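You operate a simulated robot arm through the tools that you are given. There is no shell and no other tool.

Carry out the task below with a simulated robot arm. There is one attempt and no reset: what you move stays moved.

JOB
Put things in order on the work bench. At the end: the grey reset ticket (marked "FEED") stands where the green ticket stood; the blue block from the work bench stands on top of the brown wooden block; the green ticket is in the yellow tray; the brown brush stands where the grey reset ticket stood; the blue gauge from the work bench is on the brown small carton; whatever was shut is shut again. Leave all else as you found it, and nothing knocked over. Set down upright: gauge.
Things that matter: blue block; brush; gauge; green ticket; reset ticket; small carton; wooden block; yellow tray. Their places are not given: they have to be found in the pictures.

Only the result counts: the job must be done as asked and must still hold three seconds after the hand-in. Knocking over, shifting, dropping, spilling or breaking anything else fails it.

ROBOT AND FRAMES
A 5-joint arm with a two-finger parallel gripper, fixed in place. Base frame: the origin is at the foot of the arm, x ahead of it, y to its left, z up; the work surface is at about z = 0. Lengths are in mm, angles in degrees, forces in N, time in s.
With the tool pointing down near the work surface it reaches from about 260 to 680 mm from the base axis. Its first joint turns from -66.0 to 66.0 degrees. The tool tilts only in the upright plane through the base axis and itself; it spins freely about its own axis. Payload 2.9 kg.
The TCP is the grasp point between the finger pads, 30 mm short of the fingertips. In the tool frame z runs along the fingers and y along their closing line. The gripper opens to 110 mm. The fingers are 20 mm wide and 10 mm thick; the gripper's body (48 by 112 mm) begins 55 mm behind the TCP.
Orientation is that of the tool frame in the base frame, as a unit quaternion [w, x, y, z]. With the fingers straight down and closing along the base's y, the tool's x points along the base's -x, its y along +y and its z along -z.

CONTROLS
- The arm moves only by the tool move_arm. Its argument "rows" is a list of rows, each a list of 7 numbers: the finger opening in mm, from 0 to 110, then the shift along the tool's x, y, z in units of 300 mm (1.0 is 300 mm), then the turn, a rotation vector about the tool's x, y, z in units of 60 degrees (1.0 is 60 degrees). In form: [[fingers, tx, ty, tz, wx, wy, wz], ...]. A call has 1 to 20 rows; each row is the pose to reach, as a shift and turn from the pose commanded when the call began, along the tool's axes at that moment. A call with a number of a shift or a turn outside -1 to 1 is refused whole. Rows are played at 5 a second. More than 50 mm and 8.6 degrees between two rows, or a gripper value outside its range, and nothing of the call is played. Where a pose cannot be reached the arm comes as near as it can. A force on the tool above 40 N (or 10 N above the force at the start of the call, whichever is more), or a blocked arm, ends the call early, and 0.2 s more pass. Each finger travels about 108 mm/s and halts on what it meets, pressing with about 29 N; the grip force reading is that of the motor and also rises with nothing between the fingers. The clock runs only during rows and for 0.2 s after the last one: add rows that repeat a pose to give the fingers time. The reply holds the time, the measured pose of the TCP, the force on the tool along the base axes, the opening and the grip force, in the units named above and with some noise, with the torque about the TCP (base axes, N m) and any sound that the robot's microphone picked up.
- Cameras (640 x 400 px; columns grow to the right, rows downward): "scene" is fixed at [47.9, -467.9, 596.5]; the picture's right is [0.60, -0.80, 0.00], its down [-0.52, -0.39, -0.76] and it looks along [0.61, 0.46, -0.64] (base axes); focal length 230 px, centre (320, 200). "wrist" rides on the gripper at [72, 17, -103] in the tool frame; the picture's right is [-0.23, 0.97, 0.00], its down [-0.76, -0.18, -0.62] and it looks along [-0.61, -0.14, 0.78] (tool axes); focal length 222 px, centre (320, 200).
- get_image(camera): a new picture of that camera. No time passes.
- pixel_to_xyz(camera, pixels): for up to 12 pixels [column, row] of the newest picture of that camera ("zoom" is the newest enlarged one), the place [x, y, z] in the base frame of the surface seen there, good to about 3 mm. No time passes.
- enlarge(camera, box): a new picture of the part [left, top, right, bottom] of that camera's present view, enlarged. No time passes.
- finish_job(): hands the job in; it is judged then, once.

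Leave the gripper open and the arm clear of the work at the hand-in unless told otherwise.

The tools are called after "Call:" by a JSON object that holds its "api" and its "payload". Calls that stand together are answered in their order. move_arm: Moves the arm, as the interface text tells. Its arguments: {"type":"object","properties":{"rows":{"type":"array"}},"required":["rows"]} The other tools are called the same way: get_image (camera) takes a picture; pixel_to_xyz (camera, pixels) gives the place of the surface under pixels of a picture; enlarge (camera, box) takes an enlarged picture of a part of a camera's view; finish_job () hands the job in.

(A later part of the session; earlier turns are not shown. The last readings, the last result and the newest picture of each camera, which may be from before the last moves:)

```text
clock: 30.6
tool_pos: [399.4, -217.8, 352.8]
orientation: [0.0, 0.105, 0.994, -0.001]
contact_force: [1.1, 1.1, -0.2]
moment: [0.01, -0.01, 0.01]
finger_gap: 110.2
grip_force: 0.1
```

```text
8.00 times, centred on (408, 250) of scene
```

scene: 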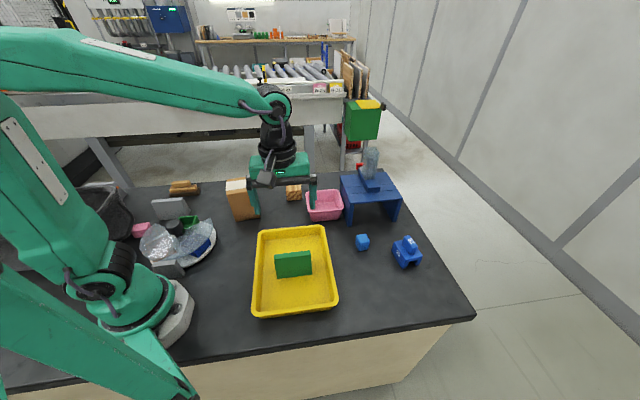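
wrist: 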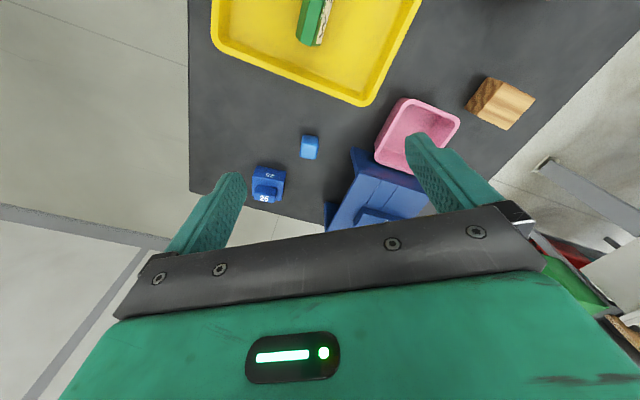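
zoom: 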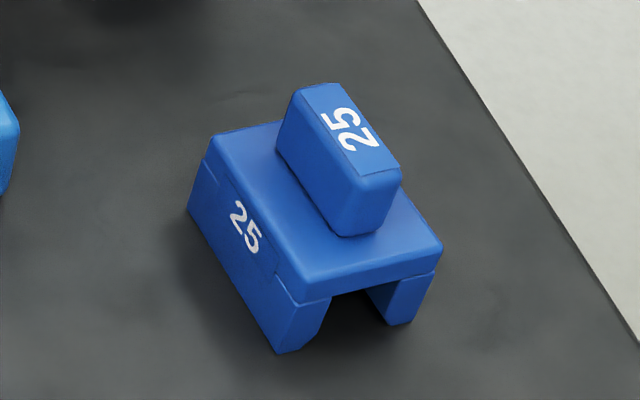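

The "25" bridge-shaped thing with a lug on top is the gauge; the thing on the platform is a dispenser with a tube, which stays. Now I measure the blue block (309,147) and the wooden block (500,103) in the wrist view.

Call:
{"api": "enlarge", "payload": {"camera": "wrist", "box": [290, 125, 330, 165]}}

Call:
{"api": "pixel_to_xyz", "payload": {"camera": "wrist", "pixels": [[302, 141], [317, 142], [302, 156], [315, 158], [309, 150], [309, 138], [302, 136], [318, 137]]}}

Call:
{"api": "enlarge", "payload": {"camera": "wrist", "box": [455, 65, 545, 140]}}

```text
10.00 times, centred on (310, 145) of wrist
```

zoom: 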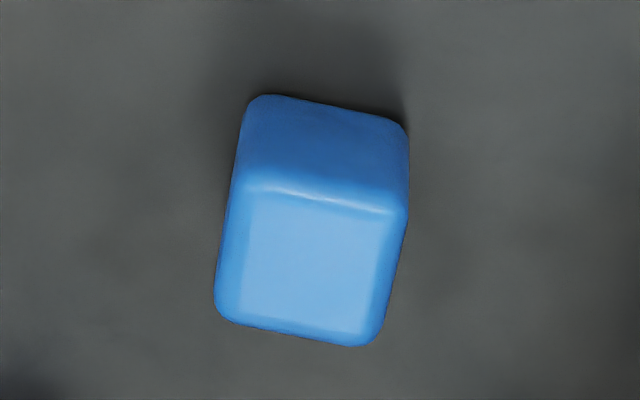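

```text
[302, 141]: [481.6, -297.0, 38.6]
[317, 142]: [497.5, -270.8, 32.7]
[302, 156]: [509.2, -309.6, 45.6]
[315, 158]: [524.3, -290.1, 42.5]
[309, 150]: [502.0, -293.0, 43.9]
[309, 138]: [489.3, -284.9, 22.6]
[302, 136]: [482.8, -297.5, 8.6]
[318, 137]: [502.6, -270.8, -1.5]
```

```text
5.33 times, centred on (500, 102) of wrist
```

zoom: 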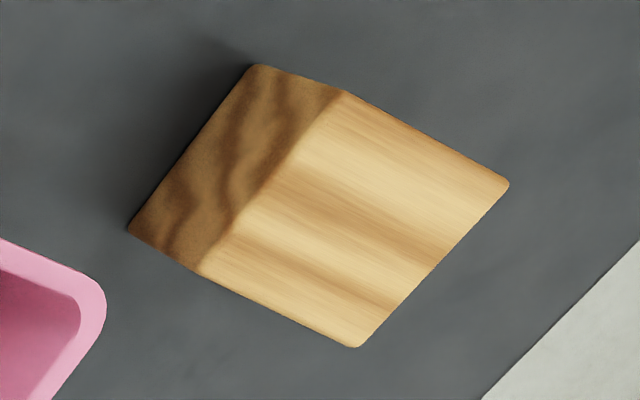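

I query the wooden block's top corners in the enlarged picture.

Call:
{"api": "pixel_to_xyz", "payload": {"camera": "zoom", "pixels": [[346, 102], [498, 186], [356, 338], [212, 272], [350, 220], [270, 180], [140, 228], [255, 75], [300, 160], [420, 270]]}}

Call:
{"api": "enlarge", "payload": {"camera": "wrist", "box": [290, 125, 330, 165]}}

Call:
{"api": "pixel_to_xyz", "payload": {"camera": "zoom", "pixels": [[252, 205], [382, 222], [232, 305], [360, 332], [310, 265], [240, 180], [400, 200], [225, 300], [375, 335], [320, 150]]}}

```text
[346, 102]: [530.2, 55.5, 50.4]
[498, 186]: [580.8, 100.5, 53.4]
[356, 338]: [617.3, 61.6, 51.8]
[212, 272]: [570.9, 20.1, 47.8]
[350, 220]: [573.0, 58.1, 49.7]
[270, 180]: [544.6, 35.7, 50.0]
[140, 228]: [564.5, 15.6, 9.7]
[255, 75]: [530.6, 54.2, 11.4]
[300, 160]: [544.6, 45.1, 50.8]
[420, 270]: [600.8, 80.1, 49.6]
```

```text
10.00 times, centred on (310, 145) of wrist
```

zoom: 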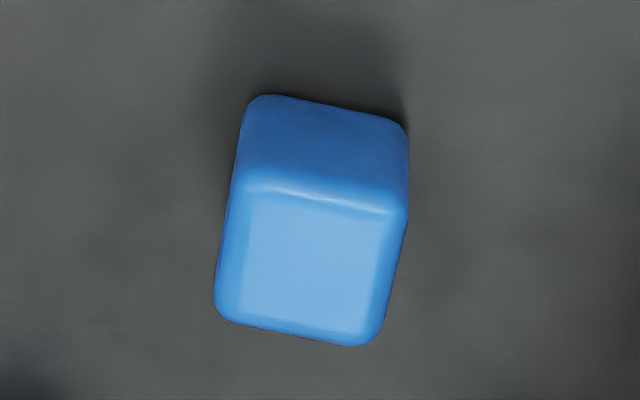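

```text
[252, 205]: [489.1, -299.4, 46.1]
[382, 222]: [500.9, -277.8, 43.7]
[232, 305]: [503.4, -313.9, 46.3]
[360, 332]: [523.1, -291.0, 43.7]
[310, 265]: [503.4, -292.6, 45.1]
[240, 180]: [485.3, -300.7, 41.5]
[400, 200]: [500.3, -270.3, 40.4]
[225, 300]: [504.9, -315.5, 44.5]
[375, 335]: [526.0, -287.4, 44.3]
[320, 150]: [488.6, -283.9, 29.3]
```

Wooden block: top centre about (574,59), z=50, edges at 42°/-48°. Blue block: centre about (504,-293), top z≈45, edges at about 57°/-33°. I query the platform's corners to be sure of clearance for the gripper.

Call:
{"api": "get_image", "payload": {"camera": "scene"}}

Call:
{"api": "pixel_to_xyz", "payload": {"camera": "scene", "pixels": [[343, 178], [383, 173], [399, 199], [350, 202], [350, 222], [397, 215], [361, 237], [357, 243], [367, 243], [361, 249], [345, 200], [375, 203]]}}

```text
taken
```

scene: 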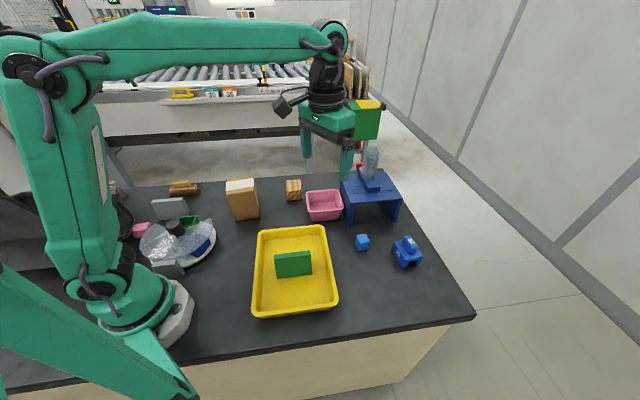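

```text
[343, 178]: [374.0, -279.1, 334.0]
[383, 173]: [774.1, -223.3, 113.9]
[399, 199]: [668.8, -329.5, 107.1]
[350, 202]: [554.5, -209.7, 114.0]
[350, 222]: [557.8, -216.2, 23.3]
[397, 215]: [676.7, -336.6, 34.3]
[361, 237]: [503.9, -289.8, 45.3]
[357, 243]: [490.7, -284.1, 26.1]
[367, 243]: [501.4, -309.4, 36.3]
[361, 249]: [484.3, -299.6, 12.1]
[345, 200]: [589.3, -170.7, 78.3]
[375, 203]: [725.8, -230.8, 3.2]
```

The platform edge is about 94 mm from the blue block's centre, enough room. I go above the blue block: (504,-293), z≈150, turned to -33°, fingers at 80.

Call:
{"api": "move_arm", "payload": {"rows": [[105, -0.0655, -0.029, 0.113, 0, 0, 0.058], [100, -0.131, -0.058, 0.226, 0, 0, 0.117], [95, -0.1965, -0.087, 0.339, 0, 0, 0.175], [90, -0.262, -0.116, 0.451, 0, 0, 0.233], [85, -0.3275, -0.145, 0.564, 0, 0, 0.292], [80, -0.393, -0.1735, 0.677, 0, 0, 0.35], [80, -0.393, -0.1735, 0.677, 0, 0, 0.35]]}}

Call:
{"api": "get_image", "payload": {"camera": "wrist"}}

Call:
{"api": "enlarge", "payload": {"camera": "wrist", "box": [270, 60, 370, 150]}}

```text
clock: 32.2
tool_pos: [503.8, -294.7, 149.3]
orientation: [0.001, 0.285, 0.958, 0.0]
contact_force: [0.2, 0.4, -0.4]
moment: [0.03, 0.02, 0.0]
finger_gap: 80.1
grip_force: 0.0
```

```text
taken
```

wrist: 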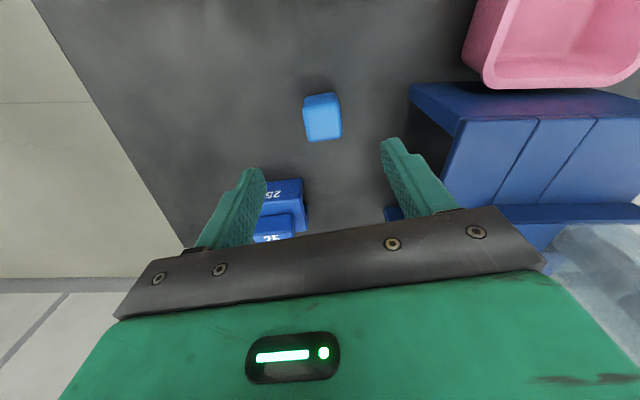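

```text
4.44 times, centred on (320, 105) of wrist
```

zoom: 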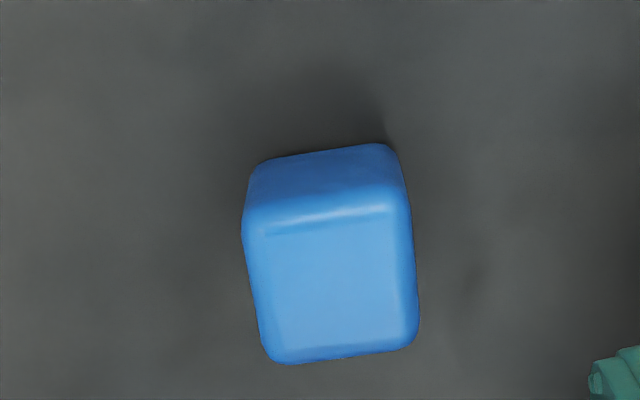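

The block's edges line up with the fingers. I check its centre once more.

Call:
{"api": "pixel_to_xyz", "payload": {"camera": "zoom", "pixels": [[250, 235], [275, 355], [415, 335], [400, 205], [330, 280], [260, 175], [380, 155], [330, 160], [247, 280], [416, 280]]}}

```text
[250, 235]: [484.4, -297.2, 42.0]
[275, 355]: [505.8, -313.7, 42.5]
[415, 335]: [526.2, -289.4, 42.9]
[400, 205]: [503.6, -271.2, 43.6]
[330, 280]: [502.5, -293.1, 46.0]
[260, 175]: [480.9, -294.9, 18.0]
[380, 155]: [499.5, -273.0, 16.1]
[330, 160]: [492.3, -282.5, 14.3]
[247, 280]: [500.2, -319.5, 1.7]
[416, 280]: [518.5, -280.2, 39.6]
```

The block's centre is (505,-293). I lower to z≈35 with the fingers open at 80.

Call:
{"api": "move_arm", "payload": {"rows": [[80, 0, 0.007, 0.1, 0, 0, 0], [80, 0, 0.007, 0.2, 0, 0, 0], [80, 0, 0.007, 0.28, 0, 0, 0], [80, 0, 0.007, 0.34, 0, 0, 0], [80, 0, 0.007, 0.381, 0, 0, 0], [80, 0, 0.007, 0.381, 0, 0, 0]]}}

Call:
{"api": "enlarge", "payload": {"camera": "scene", "box": [310, 150, 440, 280]}}

```text
clock: 33.6
tool_pos: [504.6, -293.6, 34.8]
orientation: [0.0, 0.283, 0.959, 0.0]
contact_force: [-0.4, 0.1, 0.4]
moment: [0.02, 0.02, 0.03]
finger_gap: 80.0
grip_force: 0.1
```

```text
3.08 times, centred on (375, 215) of scene
```

zoom: 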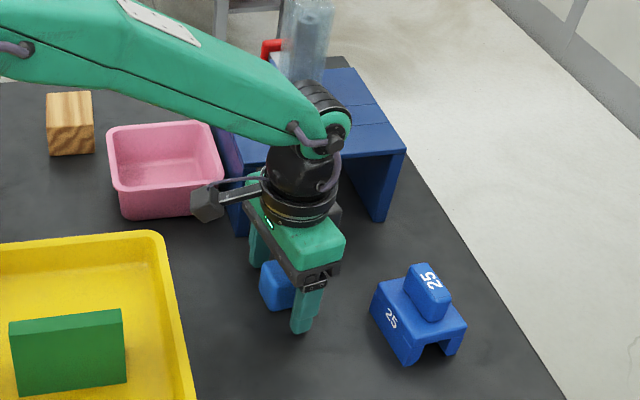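

The block is between the fingers. I close them.

Call:
{"api": "move_arm", "payload": {"rows": [[60, 0, 0, 0, 0, 0, 0], [40, 0, 0, 0, 0, 0, 0], [25, 0, 0, 0, 0, 0, 0], [25, 0, 0, 0, 0, 0, 0], [25, 0, 0, 0, 0, 0, 0]]}}

```text
clock: 34.8
tool_pos: [504.3, -293.2, 35.6]
orientation: [0.0, 0.284, 0.959, 0.0]
contact_force: [0.7, 1.5, 2.3]
moment: [0.04, -0.01, 0.04]
finger_gap: 35.2
grip_force: 29.3
```

Held (35 mm). I lift straight up.

Call:
{"api": "move_arm", "payload": {"rows": [[25, 0, 0, -0.03, 0, 0, 0], [25, 0, 0, -0.12, 0, 0, 0], [25, 0, 0, -0.25, 0, 0, 0], [25, 0, 0, -0.38, 0, 0, 0], [25, 0, 0, -0.51, 0, 0, 0], [25, 0, 0, -0.64, 0, 0, 0], [25, 0, 0, -0.7, 0, 0, 0], [25, 0, 0, -0.7, 0, 0, 0]]}}

Call:
{"api": "get_image", "payload": {"camera": "wrist"}}

```text
clock: 36.6
tool_pos: [504.9, -293.5, 245.7]
orientation: [0.0, 0.284, 0.959, 0.001]
contact_force: [0.0, 0.8, 0.1]
moment: [-0.02, 0.02, 0.06]
finger_gap: 35.4
grip_force: 29.2
```

```text
taken
```

wrist: 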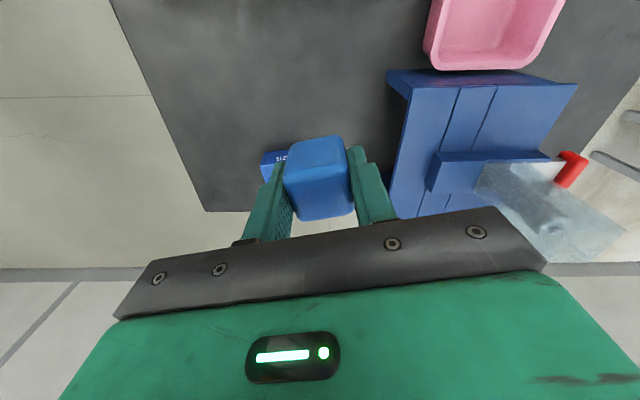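

I carry the block across at z≈245, first towards (505,-93).

Call:
{"api": "move_arm", "payload": {"rows": [[25, 0.0726, 0.1118, 0, 0, 0, 0], [25, 0.1452, 0.2236, 0, 0, 0, 0], [25, 0.2178, 0.3354, 0, 0, 0, 0], [25, 0.2904, 0.4472, 0, 0, 0, 0], [25, 0.363, 0.559, 0, 0, 0, 0], [25, 0.363, 0.559, 0, 0, 0, 0]]}}

```text
clock: 38.0
tool_pos: [502.4, -92.6, 246.0]
orientation: [0.0, 0.284, 0.959, 0.0]
contact_force: [0.3, 0.6, 0.2]
moment: [-0.04, -0.01, 0.0]
finger_gap: 35.3
grip_force: 28.8
```

Next I go on to above the wooden block (574,59), turning to line up with it.

Call:
{"api": "move_arm", "payload": {"rows": [[25, 0.015, 0.111, 0, 0, 0, 0.047], [25, 0.03, 0.222, 0, 0, 0, 0.093], [25, 0.045, 0.332, 0, 0, 0, 0.14], [25, 0.06, 0.443, 0, 0, 0, 0.187], [25, 0.075, 0.554, 0, 0, 0, 0.233], [25, 0.075, 0.554, 0, 0, 0, 0.233]]}}

Call:
{"api": "get_image", "payload": {"camera": "wrist"}}

Call:
{"api": "enlarge", "payload": {"camera": "scene", "box": [250, 120, 350, 220]}}

```text
clock: 39.4
tool_pos: [575.7, 61.7, 245.6]
orientation: [0.0, 0.4, 0.917, 0.0]
contact_force: [0.1, -0.3, -0.6]
moment: [0.01, -0.02, -0.03]
finger_gap: 35.0
grip_force: 28.8
```

```text
taken
```

wrist: 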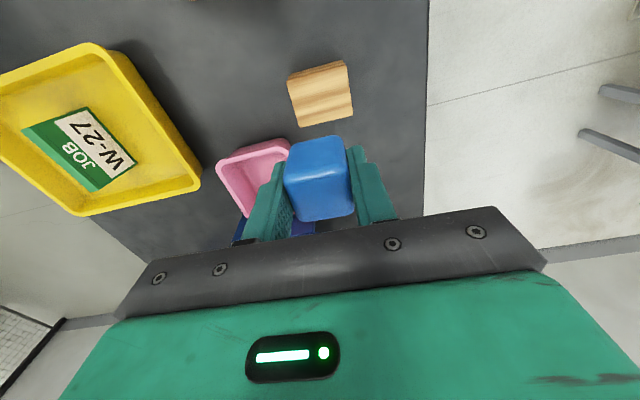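

```text
4.00 times, centred on (300, 170) of scene
```

zoom: 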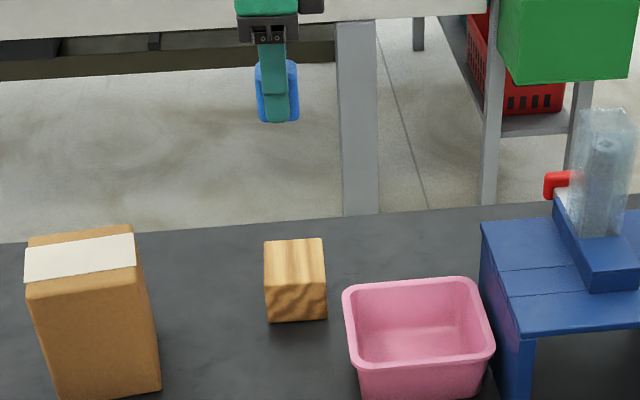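

I measure the wooden block's top corners again from straight above.

Call:
{"api": "enlarge", "payload": {"camera": "wrist", "box": [270, 45, 370, 135]}}

Call:
{"api": "pixel_to_xyz", "payload": {"camera": "wrist", "pixels": [[291, 82], [345, 64], [350, 115], [300, 124], [322, 95], [310, 90], [335, 105], [318, 76], [325, 118]]}}

```text
4.44 times, centred on (320, 90) of wrist
```

zoom: 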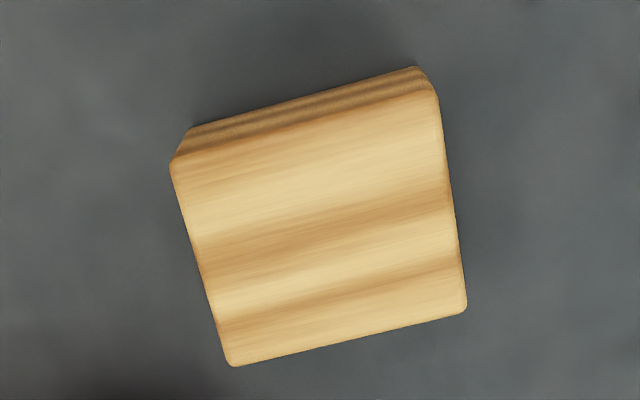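

```text
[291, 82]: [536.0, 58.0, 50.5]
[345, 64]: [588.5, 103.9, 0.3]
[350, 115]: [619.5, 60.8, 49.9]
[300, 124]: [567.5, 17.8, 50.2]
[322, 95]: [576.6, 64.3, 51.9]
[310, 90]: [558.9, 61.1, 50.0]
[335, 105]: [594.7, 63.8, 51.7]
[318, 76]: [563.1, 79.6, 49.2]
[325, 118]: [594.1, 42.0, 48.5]
```

Call:
{"api": "pixel_to_xyz", "payload": {"camera": "zoom", "pixels": [[178, 165], [432, 97], [460, 302], [235, 360], [320, 230], [300, 130], [350, 330], [205, 270], [445, 200]]}}

```text
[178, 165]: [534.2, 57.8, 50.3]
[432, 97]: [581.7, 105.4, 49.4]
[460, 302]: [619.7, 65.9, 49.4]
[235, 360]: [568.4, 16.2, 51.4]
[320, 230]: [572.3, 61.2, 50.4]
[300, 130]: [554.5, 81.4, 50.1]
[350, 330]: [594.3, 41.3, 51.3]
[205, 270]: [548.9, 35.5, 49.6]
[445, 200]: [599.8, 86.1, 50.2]
```

The wooden block's top centre is (576,61), z=50 — the hand is right over it. I lower to z≈90, then feel for contact.

Call:
{"api": "move_arm", "payload": {"rows": [[25, 0, 0, 0.13, 0, 0, 0], [25, 0, 0, 0.26, 0, 0, 0], [25, 0, 0, 0.38, 0, 0, 0], [25, 0, 0, 0.46, 0, 0, 0], [25, 0, 0, 0.51, 0, 0, 0], [25, 0, 0, 0.517, 0, 0, 0], [25, 0, 0, 0.517, 0, 0, 0]]}}

Call:
{"api": "enlarge", "payload": {"camera": "scene", "box": [250, 120, 350, 220]}}

```text
clock: 41.0
tool_pos: [573.6, 59.4, 90.6]
orientation: [-0.001, 0.398, 0.918, 0.001]
contact_force: [-0.2, 0.5, 0.1]
moment: [0.01, -0.03, -0.02]
finger_gap: 35.6
grip_force: 29.2
```

```text
4.00 times, centred on (300, 170) of scene
```

zoom: 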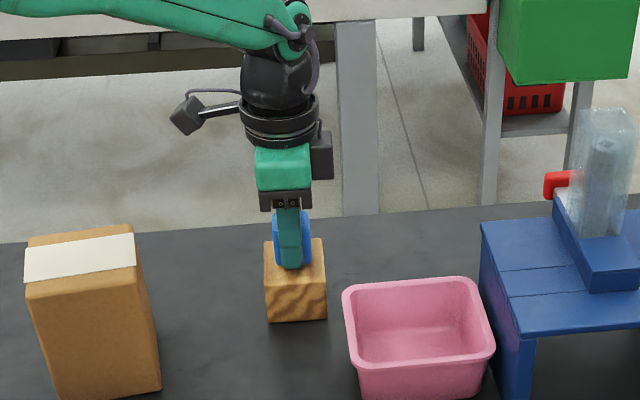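

It is just above the wood. I lower in small steps.

Call:
{"api": "move_arm", "payload": {"rows": [[25, 0, 0, 0.006, 0, 0, 0], [25, 0, 0, 0.012, 0, 0, 0], [25, 0, 0, 0.017, 0, 0, 0], [25, 0, 0, 0.017, 0, 0, 0]]}}

```text
clock: 42.0
tool_pos: [574.8, 58.7, 86.8]
orientation: [0.0, 0.397, 0.918, 0.0]
contact_force: [-1.6, -0.4, 3.8]
moment: [-0.01, 0.08, -0.02]
finger_gap: 35.4
grip_force: 28.8
```

First light contact (3.8 N). One more millimetre.

Call:
{"api": "move_arm", "payload": {"rows": [[25, 0, 0, 0.003, 0, 0, 0], [25, 0, 0, 0.003, 0, 0, 0]]}}

```text
clock: 42.6
tool_pos: [575.1, 60.6, 84.2]
orientation: [0.002, 0.398, 0.917, 0.001]
contact_force: [-4.0, -0.6, 13.4]
moment: [-0.05, 0.23, -0.02]
finger_gap: 35.2
grip_force: 29.1
```

It rests on the wood (13 N). I ease off slightly and open the fingers gradually.

Call:
{"api": "move_arm", "payload": {"rows": [[30, 0, 0, -0.003, 0, 0, 0], [38, 0, 0, -0.003, 0, 0, 0], [48, 0, 0, -0.003, 0, 0, 0], [60, 0, 0, -0.003, 0, 0, 0], [70, 0, 0, -0.003, 0, 0, 0], [70, 0, 0, -0.003, 0, 0, 0]]}}

Call:
{"api": "enlarge", "payload": {"camera": "scene", "box": [250, 120, 350, 220]}}

```text
clock: 44.0
tool_pos: [575.5, 59.6, 84.8]
orientation: [0.0, 0.397, 0.918, 0.0]
contact_force: [-0.1, 0.0, 0.1]
moment: [0.01, -0.01, 0.01]
finger_gap: 69.7
grip_force: 0.1
```

```text
4.00 times, centred on (300, 170) of scene
```

zoom: 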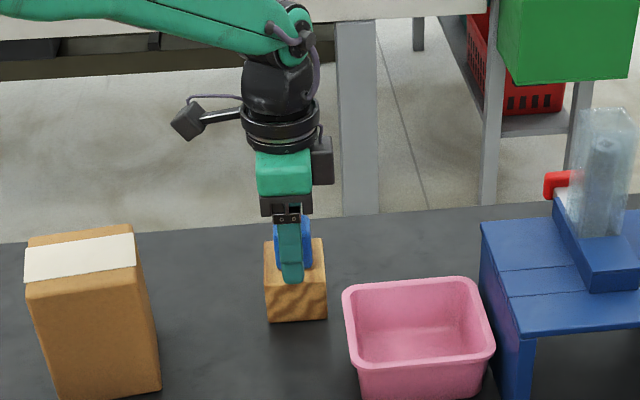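

Released. I lift straight up and look.

Call:
{"api": "move_arm", "payload": {"rows": [[70, 0, 0, -0.03, 0, 0, 0], [70, 0, 0, -0.1, 0, 0, 0], [70, 0, 0, -0.22, 0, 0, 0], [70, 0, 0, -0.36, 0, 0, 0], [70, 0, 0, -0.5, 0, 0, 0], [70, 0, 0, -0.6, 0, 0, 0], [70, 0, 0, -0.6, 0, 0, 0]]}}

Call:
{"api": "enlarge", "payload": {"camera": "scene", "box": [250, 120, 350, 220]}}

Call:
{"api": "get_image", "payload": {"camera": "wrist"}}

```text
clock: 45.6
tool_pos: [574.7, 58.4, 265.0]
orientation: [-0.001, 0.398, 0.917, 0.0]
contact_force: [1.3, -0.4, -0.2]
moment: [0.0, -0.02, -0.03]
finger_gap: 69.9
grip_force: 0.2
```

```text
4.00 times, centred on (300, 170) of scene
```

zoom: 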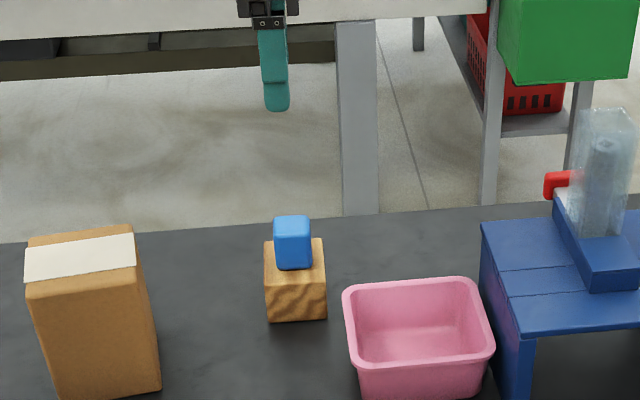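

```text
taken
```

wrist: 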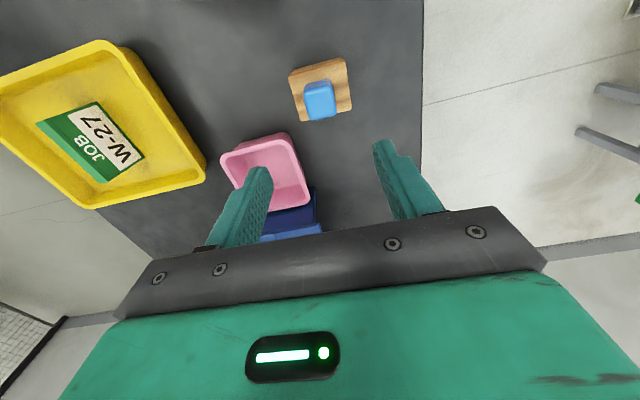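

The blue block stands on the wooden block. Next the gauge at about (537,-410); I move that way high up to measure it.

Call:
{"api": "move_arm", "payload": {"rows": [[70, -0.061, -0.13, -0.033, 0, 0, 0], [70, -0.122, -0.26, -0.067, 0, 0, 0], [70, -0.183, -0.39, -0.1, 0, 0, 0], [70, -0.244, -0.52, -0.134, 0, 0, 0], [70, -0.305, -0.65, -0.167, 0, 0, 0], [70, -0.305, -0.65, -0.167, 0, 0, 0]]}}

```text
clock: 47.0
tool_pos: [494.6, -140.8, 315.8]
orientation: [0.001, 0.398, 0.917, 0.0]
contact_force: [0.0, 0.6, -0.5]
moment: [0.02, 0.0, 0.01]
finger_gap: 70.1
grip_force: 0.0
```

Call:
{"api": "move_arm", "payload": {"rows": [[70, -0.058, -0.103, 0, 0, 0, -0.033], [70, -0.115, -0.207, 0, 0, 0, -0.067], [70, -0.173, -0.31, 0, 0, 0, -0.1], [70, -0.23, -0.414, 0, 0, 0, -0.133], [70, -0.288, -0.517, 0, 0, 0, -0.167], [70, -0.288, -0.517, 0, 0, 0, -0.167]]}}

Call:
{"api": "get_image", "payload": {"camera": "wrist"}}

```text
clock: 48.4
tool_pos: [440.7, -310.3, 315.0]
orientation: [-0.001, 0.316, 0.949, 0.0]
contact_force: [-0.1, 1.0, -0.1]
moment: [-0.02, -0.03, 0.03]
finger_gap: 70.2
grip_force: 0.0
```

```text
taken
```

wrist: 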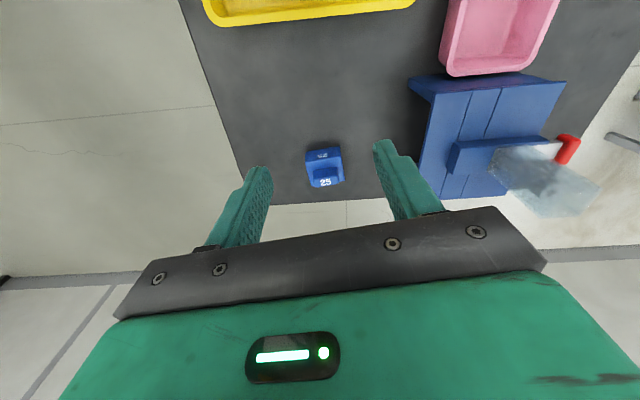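

The gauge is at (325,167). I enlarge it and query its outline.

Call:
{"api": "enlarge", "payload": {"camera": "wrist", "box": [295, 140, 355, 195]}}

Call:
{"api": "pixel_to_xyz", "payload": {"camera": "zoom", "pixels": [[320, 180], [320, 120], [230, 140], [400, 130], [230, 250], [410, 240], [320, 270], [320, 230], [270, 255], [380, 245], [320, 160], [225, 180]]}}

```text
7.27 times, centred on (325, 168) of wrist
```

zoom: 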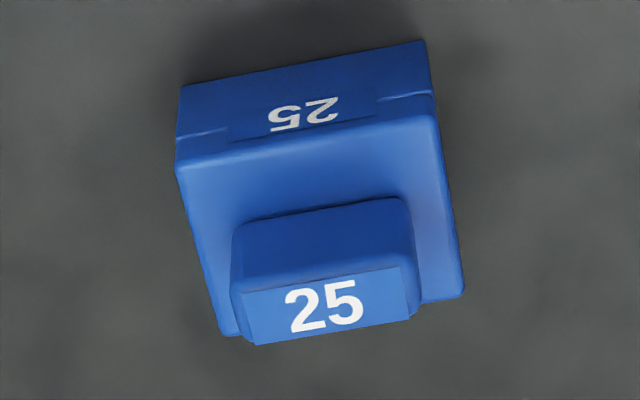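

```text
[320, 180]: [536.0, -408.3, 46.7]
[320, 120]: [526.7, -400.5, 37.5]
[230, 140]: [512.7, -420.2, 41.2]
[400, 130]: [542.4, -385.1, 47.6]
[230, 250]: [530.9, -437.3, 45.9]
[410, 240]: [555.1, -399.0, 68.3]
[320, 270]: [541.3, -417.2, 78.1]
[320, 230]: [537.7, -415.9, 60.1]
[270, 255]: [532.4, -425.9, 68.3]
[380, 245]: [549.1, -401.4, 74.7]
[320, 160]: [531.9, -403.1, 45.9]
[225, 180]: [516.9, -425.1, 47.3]
```

I query the body's top corners and the lug's top corners.

Call:
{"api": "pixel_to_xyz", "payload": {"camera": "zoom", "pixels": [[184, 172], [430, 122], [456, 288], [226, 328], [246, 295], [402, 270], [408, 316], [256, 342], [330, 305], [186, 92], [422, 46], [240, 235]]}}

```text
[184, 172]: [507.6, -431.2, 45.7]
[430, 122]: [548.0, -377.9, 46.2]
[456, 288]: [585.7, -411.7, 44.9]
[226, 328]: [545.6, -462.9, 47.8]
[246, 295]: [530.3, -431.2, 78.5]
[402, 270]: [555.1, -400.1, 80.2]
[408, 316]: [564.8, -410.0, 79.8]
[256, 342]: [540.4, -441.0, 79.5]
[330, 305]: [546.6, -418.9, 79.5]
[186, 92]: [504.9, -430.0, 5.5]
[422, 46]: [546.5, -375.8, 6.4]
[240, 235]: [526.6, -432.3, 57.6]
```

Gauge: body top 67×51 centred (547,-421), z=46; lug 41×16 centred (547.5,-420.5), top z≈80, lying square to the reach line (radius 690). Before grasping, I measure the carton's top in the scene view.

Call:
{"api": "enlarge", "payload": {"camera": "scene", "box": [205, 160, 285, 235]}}

Call:
{"api": "pixel_to_xyz", "payload": {"camera": "zoom", "pixels": [[205, 110], [345, 90], [205, 200], [360, 180], [275, 140], [250, 160], [320, 150], [215, 120], [275, 220], [275, 300], [230, 345], [385, 325]]}}

```text
5.33 times, centred on (245, 198) of scene
```

zoom: 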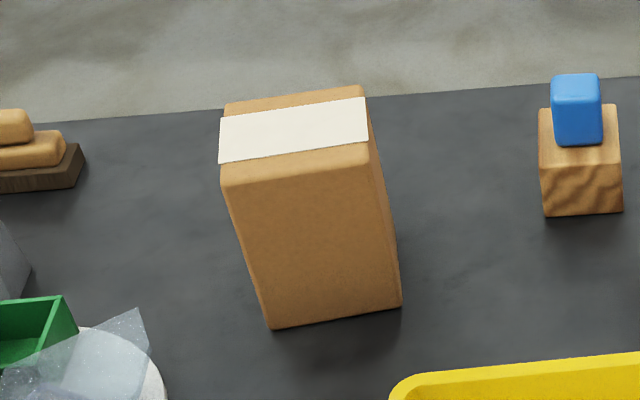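

```text
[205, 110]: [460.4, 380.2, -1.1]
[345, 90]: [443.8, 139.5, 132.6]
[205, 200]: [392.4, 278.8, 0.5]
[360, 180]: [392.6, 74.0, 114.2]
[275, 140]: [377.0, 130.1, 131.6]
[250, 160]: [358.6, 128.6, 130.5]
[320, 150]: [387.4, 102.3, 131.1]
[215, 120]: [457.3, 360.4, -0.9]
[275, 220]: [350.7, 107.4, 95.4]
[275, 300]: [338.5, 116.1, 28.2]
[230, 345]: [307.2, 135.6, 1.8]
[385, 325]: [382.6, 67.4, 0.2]
```

Call:
{"api": "pixel_to_xyz", "payload": {"camera": "zoom", "pixels": [[228, 108], [358, 90], [226, 180], [364, 160], [295, 130], [364, 148], [225, 155], [290, 98], [295, 165], [280, 325], [395, 300], [365, 100]]}}

```text
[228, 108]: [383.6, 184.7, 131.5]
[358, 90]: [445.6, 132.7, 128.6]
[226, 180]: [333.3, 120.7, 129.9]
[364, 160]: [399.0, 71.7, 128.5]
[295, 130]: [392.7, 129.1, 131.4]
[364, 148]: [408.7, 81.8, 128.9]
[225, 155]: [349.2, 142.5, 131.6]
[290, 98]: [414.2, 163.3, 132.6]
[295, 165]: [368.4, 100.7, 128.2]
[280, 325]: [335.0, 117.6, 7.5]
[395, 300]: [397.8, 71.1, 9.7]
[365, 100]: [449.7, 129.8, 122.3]
```

The carton top is about 84×80, centred (390,127.5), z≈131, edges at 52°/-38° — the same directions as the gauge. I now test the reach over the gauge with the tool upright at z≈185.

Call:
{"api": "move_arm", "payload": {"rows": [[70, -0.101, -0.016, 0.087, 0, 0, 0.003], [70, -0.202, -0.032, 0.173, 0, 0, 0.007], [70, -0.303, -0.048, 0.26, 0, 0, 0.01], [70, -0.404, -0.065, 0.346, 0, 0, 0.014], [70, -0.505, -0.0807, 0.433, 0, 0, 0.017], [70, -0.505, -0.0807, 0.433, 0, 0, 0.017]]}}

Call:
{"api": "get_image", "payload": {"camera": "wrist"}}

```text
clock: 49.8
tool_pos: [525.7, -403.6, 178.4]
orientation: [0.0, 0.325, 0.946, 0.001]
contact_force: [0.2, 0.5, -0.4]
moment: [-0.01, 0.01, 0.01]
finger_gap: 70.2
grip_force: 0.1
out of reach, approached as far as the arm can: row 4, 5, 6
```

```text
taken
```

wrist: 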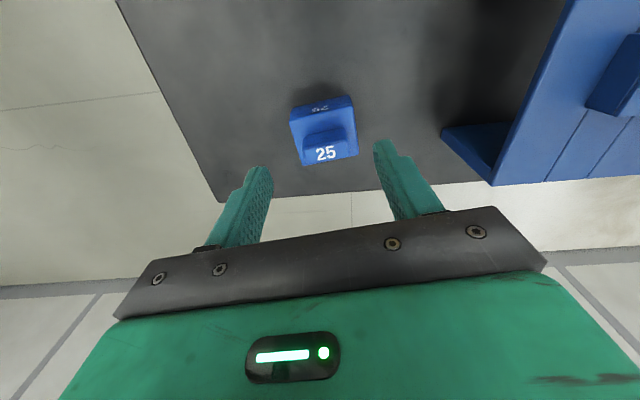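

Upright the arm stops at radius 663 at this height, and the lug is at radius 690. I tilt the tool 12° outward (about the closing axis) and then go over the lug; the gauge will be set down nearer and re-gripped upright later.

Call:
{"api": "move_arm", "payload": {"rows": [[70, 0, 0, 0, 0, -0.1, 0], [70, 0, 0, 0, 0, -0.2, 0], [70, -0.046, 0, 0.05, 0, -0.2, 0], [70, -0.092, 0, 0.1, 0, -0.2, 0], [70, -0.092, 0, 0.1, 0, -0.2, 0]]}}

Call:
{"api": "get_image", "payload": {"camera": "wrist"}}

```text
clock: 51.0
tool_pos: [548.7, -421.6, 149.6]
orientation: [0.1, 0.323, 0.941, -0.033]
contact_force: [0.2, 0.1, -0.3]
moment: [-0.04, 0.01, 0.03]
finger_gap: 70.0
grip_force: 0.1
```

```text
taken
```

wrist: 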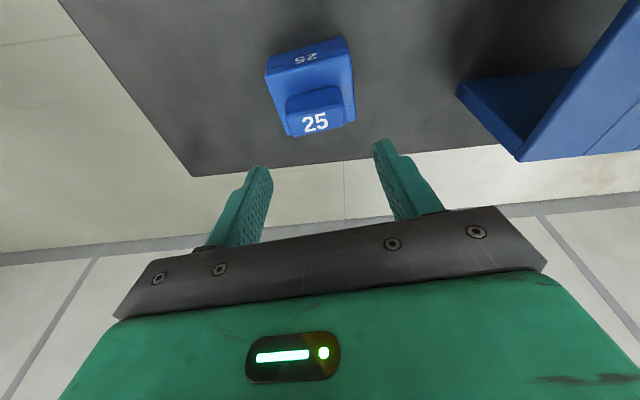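

Reached, tilted 12°. The lug (315,118) lies in line with the fingers. I lower straight down to z≈86 (tips just above the body's top).

Call:
{"api": "move_arm", "payload": {"rows": [[70, 0.0149, 0, 0.0697, 0, 0, 0], [70, 0.0298, 0, 0.1393, 0, 0, 0], [70, 0.04, 0, 0.187, 0, 0, 0], [70, 0.0447, 0, 0.209, 0, 0, 0], [70, 0.0447, 0, 0.209, 0, 0, 0]]}}

Call:
{"api": "get_image", "payload": {"camera": "wrist"}}

Call:
{"api": "enlarge", "payload": {"camera": "scene", "box": [360, 190, 450, 280]}}

```text
clock: 52.2
tool_pos: [548.3, -422.0, 84.6]
orientation: [0.099, 0.323, 0.941, -0.033]
contact_force: [0.4, -0.3, 0.2]
moment: [-0.02, 0.0, -0.02]
finger_gap: 69.6
grip_force: 0.0
```

```text
taken
```

wrist: 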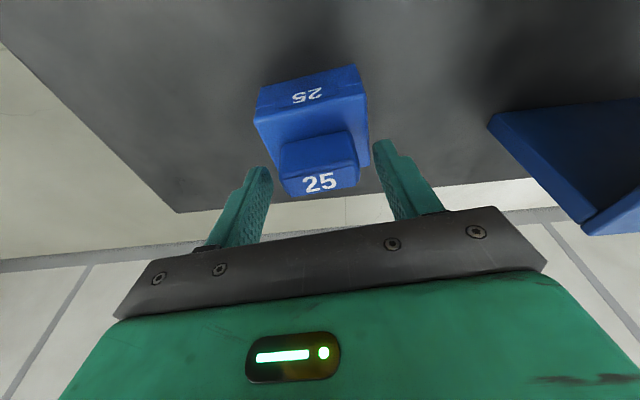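

```text
4.44 times, centred on (405, 235) of scene
```

zoom: 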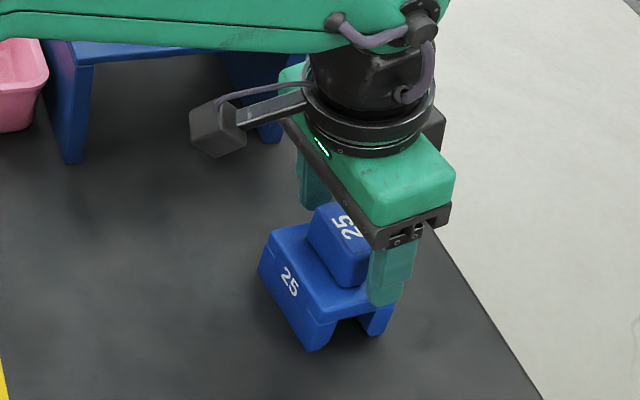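

The fingers straddle the lug. I close them.

Call:
{"api": "move_arm", "payload": {"rows": [[58, 0, 0, 0, 0, 0, 0], [46, 0, 0, 0, 0, 0, 0], [32, 0, 0, 0, 0, 0, 0], [32, 0, 0, 0, 0, 0, 0], [32, 0, 0, 0, 0, 0, 0]]}}

Call:
{"api": "enlarge", "payload": {"camera": "scene", "box": [360, 190, 450, 280]}}

```text
clock: 53.4
tool_pos: [548.1, -422.3, 83.8]
orientation: [0.099, 0.323, 0.941, -0.033]
contact_force: [0.3, -0.5, 0.4]
moment: [-0.03, -0.01, -0.03]
finger_gap: 47.5
grip_force: 29.4
```

```text
4.44 times, centred on (405, 235) of scene
```

zoom: 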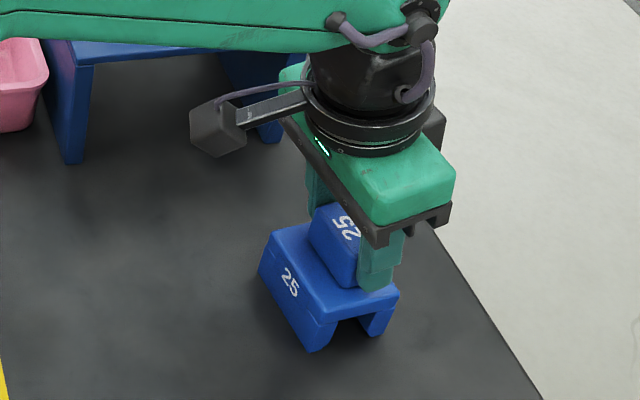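

Held on the lug (47.5 mm). I lift 45 mm, then bring it 100 mm nearer along the reach line, keeping the tilt.

Call:
{"api": "move_arm", "payload": {"rows": [[32, -0.007, 0, -0.0327, 0, 0, 0], [32, -0.0175, 0, -0.0817, 0, 0, 0], [32, -0.0314, 0, -0.147, 0, 0, 0], [32, 0.0447, 0, -0.1633, 0, 0, 0], [32, 0.1317, 0, -0.182, 0, 0, 0], [32, 0.2187, 0, -0.2007, 0, 0, 0], [32, 0.2949, 0, -0.2169, 0, 0, 0], [32, 0.2949, 0, -0.2169, 0, 0, 0]]}}

Call:
{"api": "enlarge", "payload": {"camera": "scene", "box": [330, 190, 450, 300]}}

```text
clock: 55.2
tool_pos: [468.4, -359.7, 129.7]
orientation: [0.099, 0.323, 0.941, -0.033]
contact_force: [0.3, -0.3, -1.1]
moment: [0.01, 0.03, -0.01]
finger_gap: 47.8
grip_force: 28.9
```

```text
3.64 times, centred on (390, 245) of scene
```

zoom: 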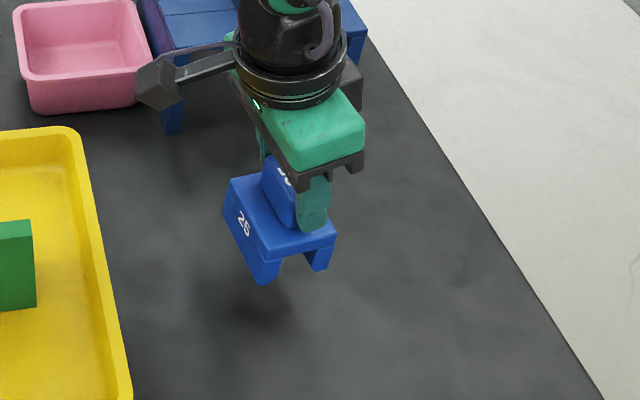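

It hangs upright. I lower 43 mm towards the bench, then feel for contact.

Call:
{"api": "move_arm", "payload": {"rows": [[32, 0.0105, 0, 0.049, 0, 0, 0], [32, 0.021, 0, 0.098, 0, 0, 0], [32, 0.028, 0, 0.131, 0, 0, 0], [32, 0.03, 0, 0.1405, 0, 0, 0], [32, 0.03, 0, 0.1405, 0, 0, 0]]}}

```text
clock: 56.4
tool_pos: [467.6, -359.4, 86.0]
orientation: [0.1, 0.323, 0.941, -0.033]
contact_force: [0.4, 0.3, -1.1]
moment: [0.0, -0.02, 0.01]
finger_gap: 47.5
grip_force: 29.0
```

Call:
{"api": "move_arm", "payload": {"rows": [[32, 0.0007, 0, 0.0033, 0, 0, 0], [32, 0.0014, 0, 0.0065, 0, 0, 0], [32, 0.0018, 0, 0.0085, 0, 0, 0], [32, 0.0018, 0, 0.0085, 0, 0, 0]]}}

```text
clock: 57.4
tool_pos: [469.3, -359.4, 84.6]
orientation: [0.1, 0.323, 0.941, -0.033]
contact_force: [-2.7, 1.5, 9.0]
moment: [0.03, 0.57, -0.13]
finger_gap: 47.7
grip_force: 28.5
```

Contact with the bench (9 N). I open the fingers.

Call:
{"api": "move_arm", "payload": {"rows": [[40, 0, 0, -0.001, 0, 0, 0], [50, 0, 0, -0.001, 0, 0, 0], [62, 0, 0, -0.001, 0, 0, 0], [72, 0, 0, -0.001, 0, 0, 0], [72, 0, 0, -0.001, 0, 0, 0]]}}

Call:
{"api": "get_image", "payload": {"camera": "wrist"}}

```text
clock: 58.6
tool_pos: [469.0, -359.9, 83.9]
orientation: [0.099, 0.323, 0.941, -0.033]
contact_force: [-0.4, -0.6, -0.7]
moment: [-0.01, -0.01, 0.0]
finger_gap: 72.3
grip_force: 0.1
```

```text
taken
```

wrist: 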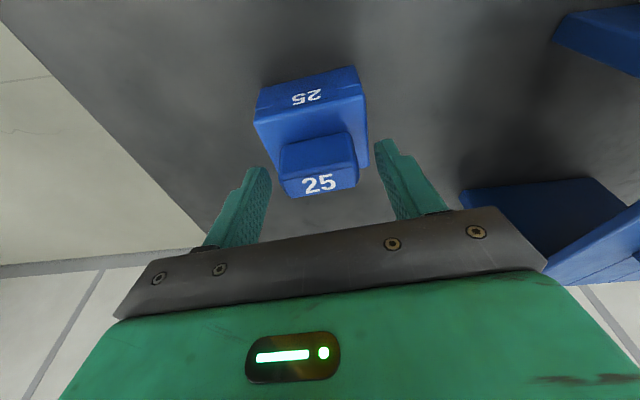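

Released and standing. I lift 60 mm and put the tool upright again.

Call:
{"api": "move_arm", "payload": {"rows": [[72, -0.007, 0, -0.0327, 0, 0, 0], [72, -0.021, 0, -0.098, 0, 0, 0], [72, -0.0419, 0, -0.196, 0, 0, 0], [72, -0.0419, 0, -0.196, 0, 0.1, 0], [72, -0.0419, 0, -0.196, 0, 0.2, 0], [72, -0.0419, 0, -0.196, 0, 0.2, 0]]}}

Call:
{"api": "get_image", "payload": {"camera": "wrist"}}

Call:
{"api": "enlarge", "payload": {"camera": "wrist", "box": [260, 80, 380, 180]}}

```text
clock: 60.0
tool_pos: [469.5, -359.7, 144.5]
orientation: [0.0, 0.325, 0.946, 0.0]
contact_force: [-0.8, 0.4, 0.9]
moment: [0.01, -0.03, 0.01]
finger_gap: 72.2
grip_force: 0.0
```

```text
taken
```

wrist: 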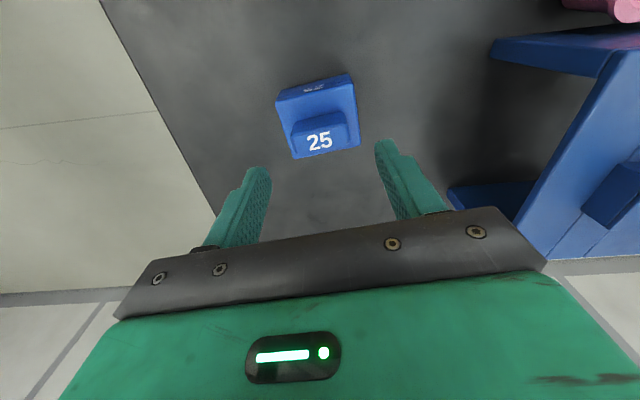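

```text
4.00 times, centred on (320, 130) of wrist
```

zoom: 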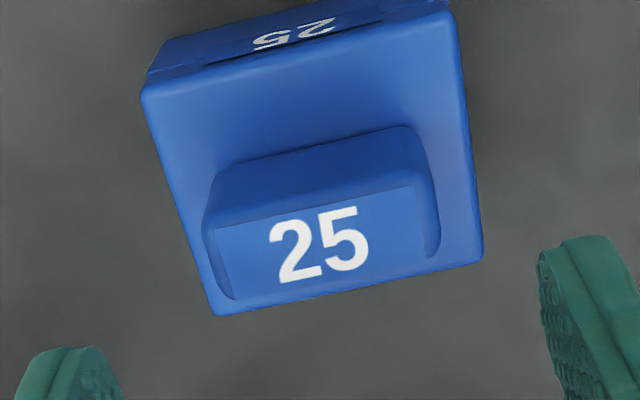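

I query body and lug corners of the gauge at its new spot.

Call:
{"api": "pixel_to_xyz", "payload": {"camera": "zoom", "pixels": [[216, 235], [236, 294], [414, 190], [430, 252], [325, 245], [150, 95], [448, 20], [475, 255], [222, 308], [320, 140]]}}

```text
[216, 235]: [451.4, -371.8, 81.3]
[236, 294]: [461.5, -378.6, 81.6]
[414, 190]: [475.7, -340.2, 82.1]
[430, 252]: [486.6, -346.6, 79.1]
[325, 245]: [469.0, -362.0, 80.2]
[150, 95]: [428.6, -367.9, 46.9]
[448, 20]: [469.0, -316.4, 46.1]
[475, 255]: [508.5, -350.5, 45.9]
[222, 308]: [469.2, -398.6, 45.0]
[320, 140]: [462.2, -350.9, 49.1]
```

The lug is centred under the hand (469,-359). I lower upright to z≈82 and close on it.

Call:
{"api": "move_arm", "payload": {"rows": [[72, 0, 0, 0.08, 0, 0, 0], [72, 0, 0, 0.16, 0, 0, 0], [72, 0, 0, 0.208, 0, 0, 0], [72, 0, 0, 0.208, 0, 0, 0], [58, 0, 0, 0.208, 0, 0, 0], [44, 0, 0, 0.208, 0, 0, 0], [32, 0, 0, 0.208, 0, 0, 0], [32, 0, 0, 0.208, 0, 0, 0], [32, 0, 0, 0.208, 0, 0, 0]]}}

Call:
{"api": "enlarge", "payload": {"camera": "scene", "box": [330, 190, 450, 300]}}

```text
clock: 62.0
tool_pos: [468.5, -360.8, 82.2]
orientation: [0.0, 0.325, 0.946, 0.0]
contact_force: [0.0, 0.5, 0.6]
moment: [-0.01, 0.01, 0.03]
finger_gap: 47.4
grip_force: 29.1
```

```text
3.64 times, centred on (390, 245) of scene
```

zoom: 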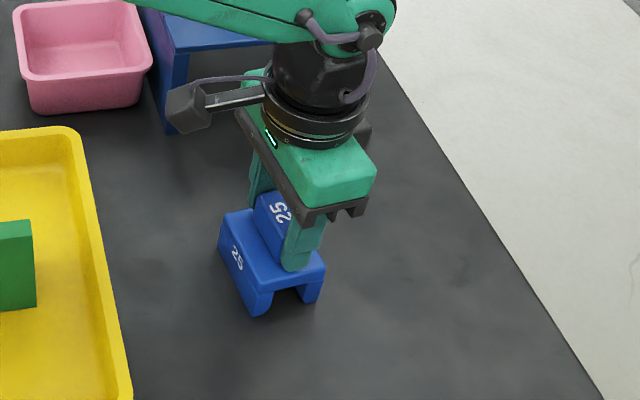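

Held. I lift straight up to z≈310.

Call:
{"api": "move_arm", "payload": {"rows": [[32, 0, 0, -0.03, 0, 0, 0], [32, 0, 0, -0.1, 0, 0, 0], [32, 0, 0, -0.22, 0, 0, 0], [32, 0, 0, -0.35, 0, 0, 0], [32, 0, 0, -0.48, 0, 0, 0], [32, 0, 0, -0.61, 0, 0, 0], [32, 0, 0, -0.74, 0, 0, 0], [32, 0, 0, -0.76, 0, 0, 0], [32, 0, 0, -0.76, 0, 0, 0]]}}

Call:
{"api": "get_image", "payload": {"camera": "wrist"}}

```text
clock: 64.0
tool_pos: [468.8, -358.8, 310.5]
orientation: [0.001, 0.324, 0.946, 0.0]
contact_force: [-0.6, 0.0, -1.5]
moment: [0.01, -0.05, 0.02]
finger_gap: 47.5
grip_force: 28.9
```

```text
taken
```

wrist: 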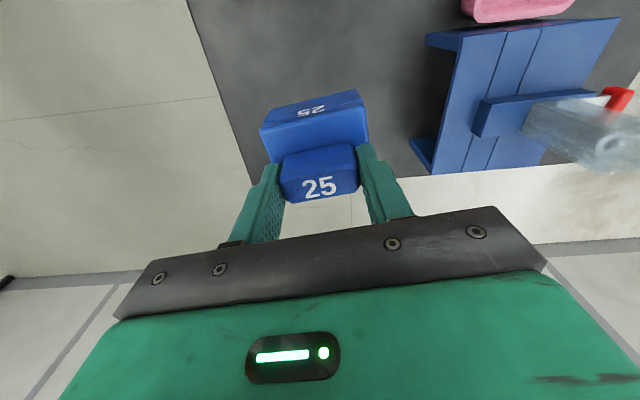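

I carry it across in two legs at this height, keeping the hand's direction.

Call:
{"api": "move_arm", "payload": {"rows": [[32, 0.101, 0.0938, 0, 0, 0, 0], [32, 0.202, 0.1877, 0, 0, 0, 0], [32, 0.303, 0.2815, 0, 0, 0, 0], [32, 0.404, 0.3753, 0, 0, 0, 0], [32, 0.505, 0.4692, 0, 0, 0, 0], [32, 0.606, 0.563, 0, 0, 0, 0], [32, 0.606, 0.563, 0, 0, 0, 0]]}}

```text
clock: 65.6
tool_pos: [429.6, -114.9, 310.2]
orientation: [0.0, 0.325, 0.946, 0.0]
contact_force: [-0.1, 0.4, -1.9]
moment: [-0.02, 0.05, -0.02]
finger_gap: 47.5
grip_force: 29.3
```

Call:
{"api": "move_arm", "payload": {"rows": [[32, 0.0998, 0.093, 0, 0, 0, 0], [32, 0.1997, 0.186, 0, 0, 0, 0], [32, 0.2995, 0.279, 0, 0, 0, 0], [32, 0.3993, 0.372, 0, 0, 0, 0], [32, 0.4992, 0.465, 0, 0, 0, 0], [32, 0.599, 0.558, 0, 0, 0, 0], [32, 0.599, 0.558, 0, 0, 0, 0]]}}

Call:
{"api": "get_image", "payload": {"camera": "wrist"}}

Call:
{"api": "enlarge", "payload": {"camera": "scene", "box": [190, 110, 310, 230]}}

```text
clock: 67.2
tool_pos: [391.1, 128.1, 309.3]
orientation: [-0.001, 0.325, 0.946, -0.001]
contact_force: [-0.2, 0.2, -2.5]
moment: [0.04, 0.02, -0.02]
finger_gap: 47.6
grip_force: 28.8
```

```text
taken
```

wrist: 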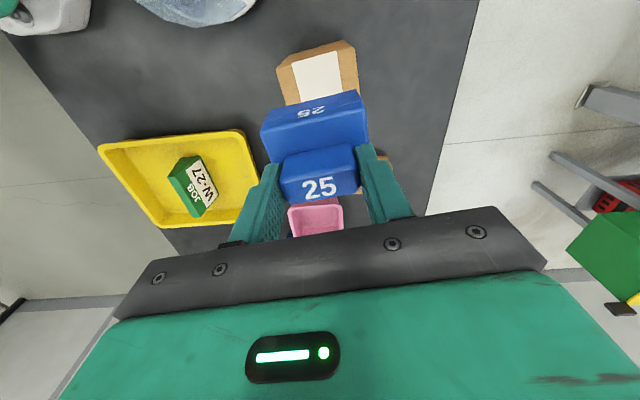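

```text
3.33 times, centred on (250, 170) of scene
```

zoom: 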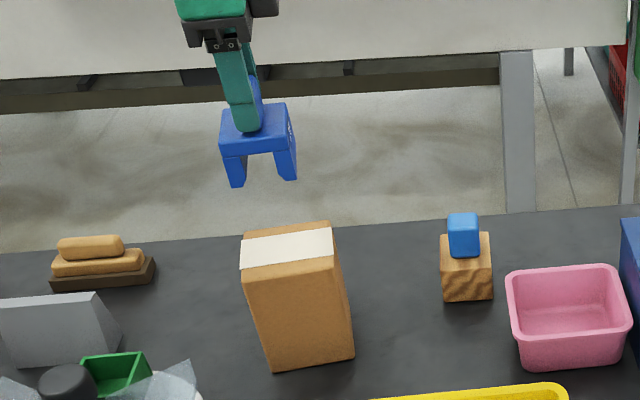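

I check the carton's visible top corners from here.

Call:
{"api": "enlarge", "payload": {"camera": "wrist", "box": [260, 30, 400, 120]}}

Call:
{"api": "pixel_to_xyz", "payload": {"camera": "zoom", "pixels": [[90, 150], [120, 325], [440, 90], [465, 260], [270, 110], [270, 200], [85, 170], [445, 120], [430, 50], [400, 70], [105, 250]]}}

```text
4.44 times, centred on (330, 75) of wrist
```

zoom: 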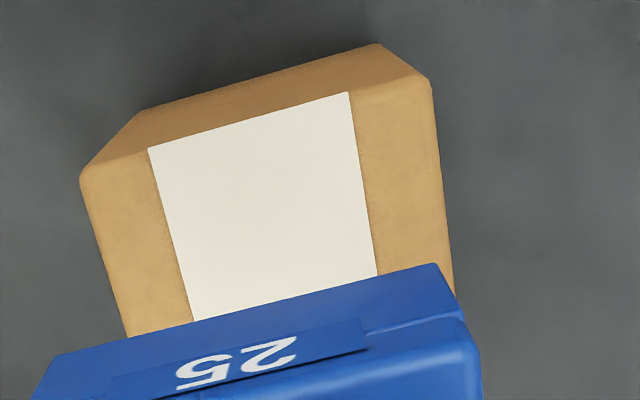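

```text
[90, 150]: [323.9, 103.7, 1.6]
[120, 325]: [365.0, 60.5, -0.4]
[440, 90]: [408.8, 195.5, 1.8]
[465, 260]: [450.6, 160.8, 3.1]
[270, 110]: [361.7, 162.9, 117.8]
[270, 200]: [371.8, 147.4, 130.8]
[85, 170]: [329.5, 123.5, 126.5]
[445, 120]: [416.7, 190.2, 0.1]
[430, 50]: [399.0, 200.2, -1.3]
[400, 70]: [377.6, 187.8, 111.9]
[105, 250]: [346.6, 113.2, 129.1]
```

Agrees: carton centre about (390,128). I lower the gauge to about 4 mm above the carton's top.

Call:
{"api": "move_arm", "payload": {"rows": [[32, 0, 0, 0.1, 0, 0, 0], [32, 0, 0, 0.19, 0, 0, 0], [32, 0, 0, 0.26, 0, 0, 0], [32, 0, 0, 0.295, 0, 0, 0], [32, 0, 0, 0.306, 0, 0, 0], [32, 0, 0, 0.306, 0, 0, 0]]}}

Call:
{"api": "enlarge", "payload": {"camera": "scene", "box": [200, 120, 300, 220]}}

```text
clock: 68.6
tool_pos: [390.5, 126.1, 217.0]
orientation: [0.0, 0.324, 0.946, 0.0]
contact_force: [0.6, 0.7, -1.4]
moment: [-0.04, 0.02, 0.01]
finger_gap: 47.4
grip_force: 29.2
```

```text
4.00 times, centred on (250, 170) of scene
```

zoom: 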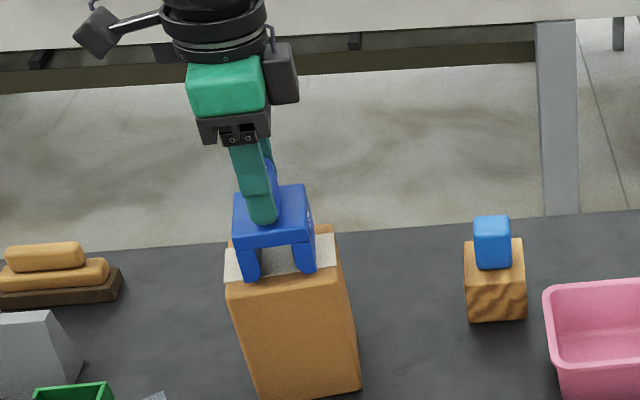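

It is over the carton's top with margin all round. I lower in small steps.

Call:
{"api": "move_arm", "payload": {"rows": [[32, 0, 0, 0.005, 0, 0, 0], [32, 0, 0, 0.009, 0, 0, 0], [32, 0, 0, 0.009, 0, 0, 0]]}}

```text
clock: 69.4
tool_pos: [391.3, 127.8, 215.7]
orientation: [0.0, 0.325, 0.946, 0.0]
contact_force: [-0.4, 0.3, -1.7]
moment: [0.02, 0.02, 0.03]
finger_gap: 47.6
grip_force: 29.1
```

Call:
{"api": "move_arm", "payload": {"rows": [[32, 0, 0, 0.003, 0, 0, 0], [32, 0, 0, 0.006, 0, 0, 0], [32, 0, 0, 0.006, 0, 0, 0]]}}

```text
clock: 70.2
tool_pos: [390.3, 128.0, 213.6]
orientation: [0.0, 0.324, 0.946, 0.001]
contact_force: [0.8, 0.2, -0.9]
moment: [-0.04, 0.01, -0.03]
finger_gap: 47.6
grip_force: 28.7
```

Call:
{"api": "move_arm", "payload": {"rows": [[32, 0, 0, 0.003, 0, 0, 0], [32, 0, 0, 0.006, 0, 0, 0], [32, 0, 0, 0.006, 0, 0, 0]]}}

```text
clock: 71.0
tool_pos: [390.6, 127.3, 213.7]
orientation: [0.0, 0.325, 0.946, 0.0]
contact_force: [0.1, -1.0, -0.9]
moment: [-0.03, 0.01, 0.01]
finger_gap: 47.5
grip_force: 28.9
```

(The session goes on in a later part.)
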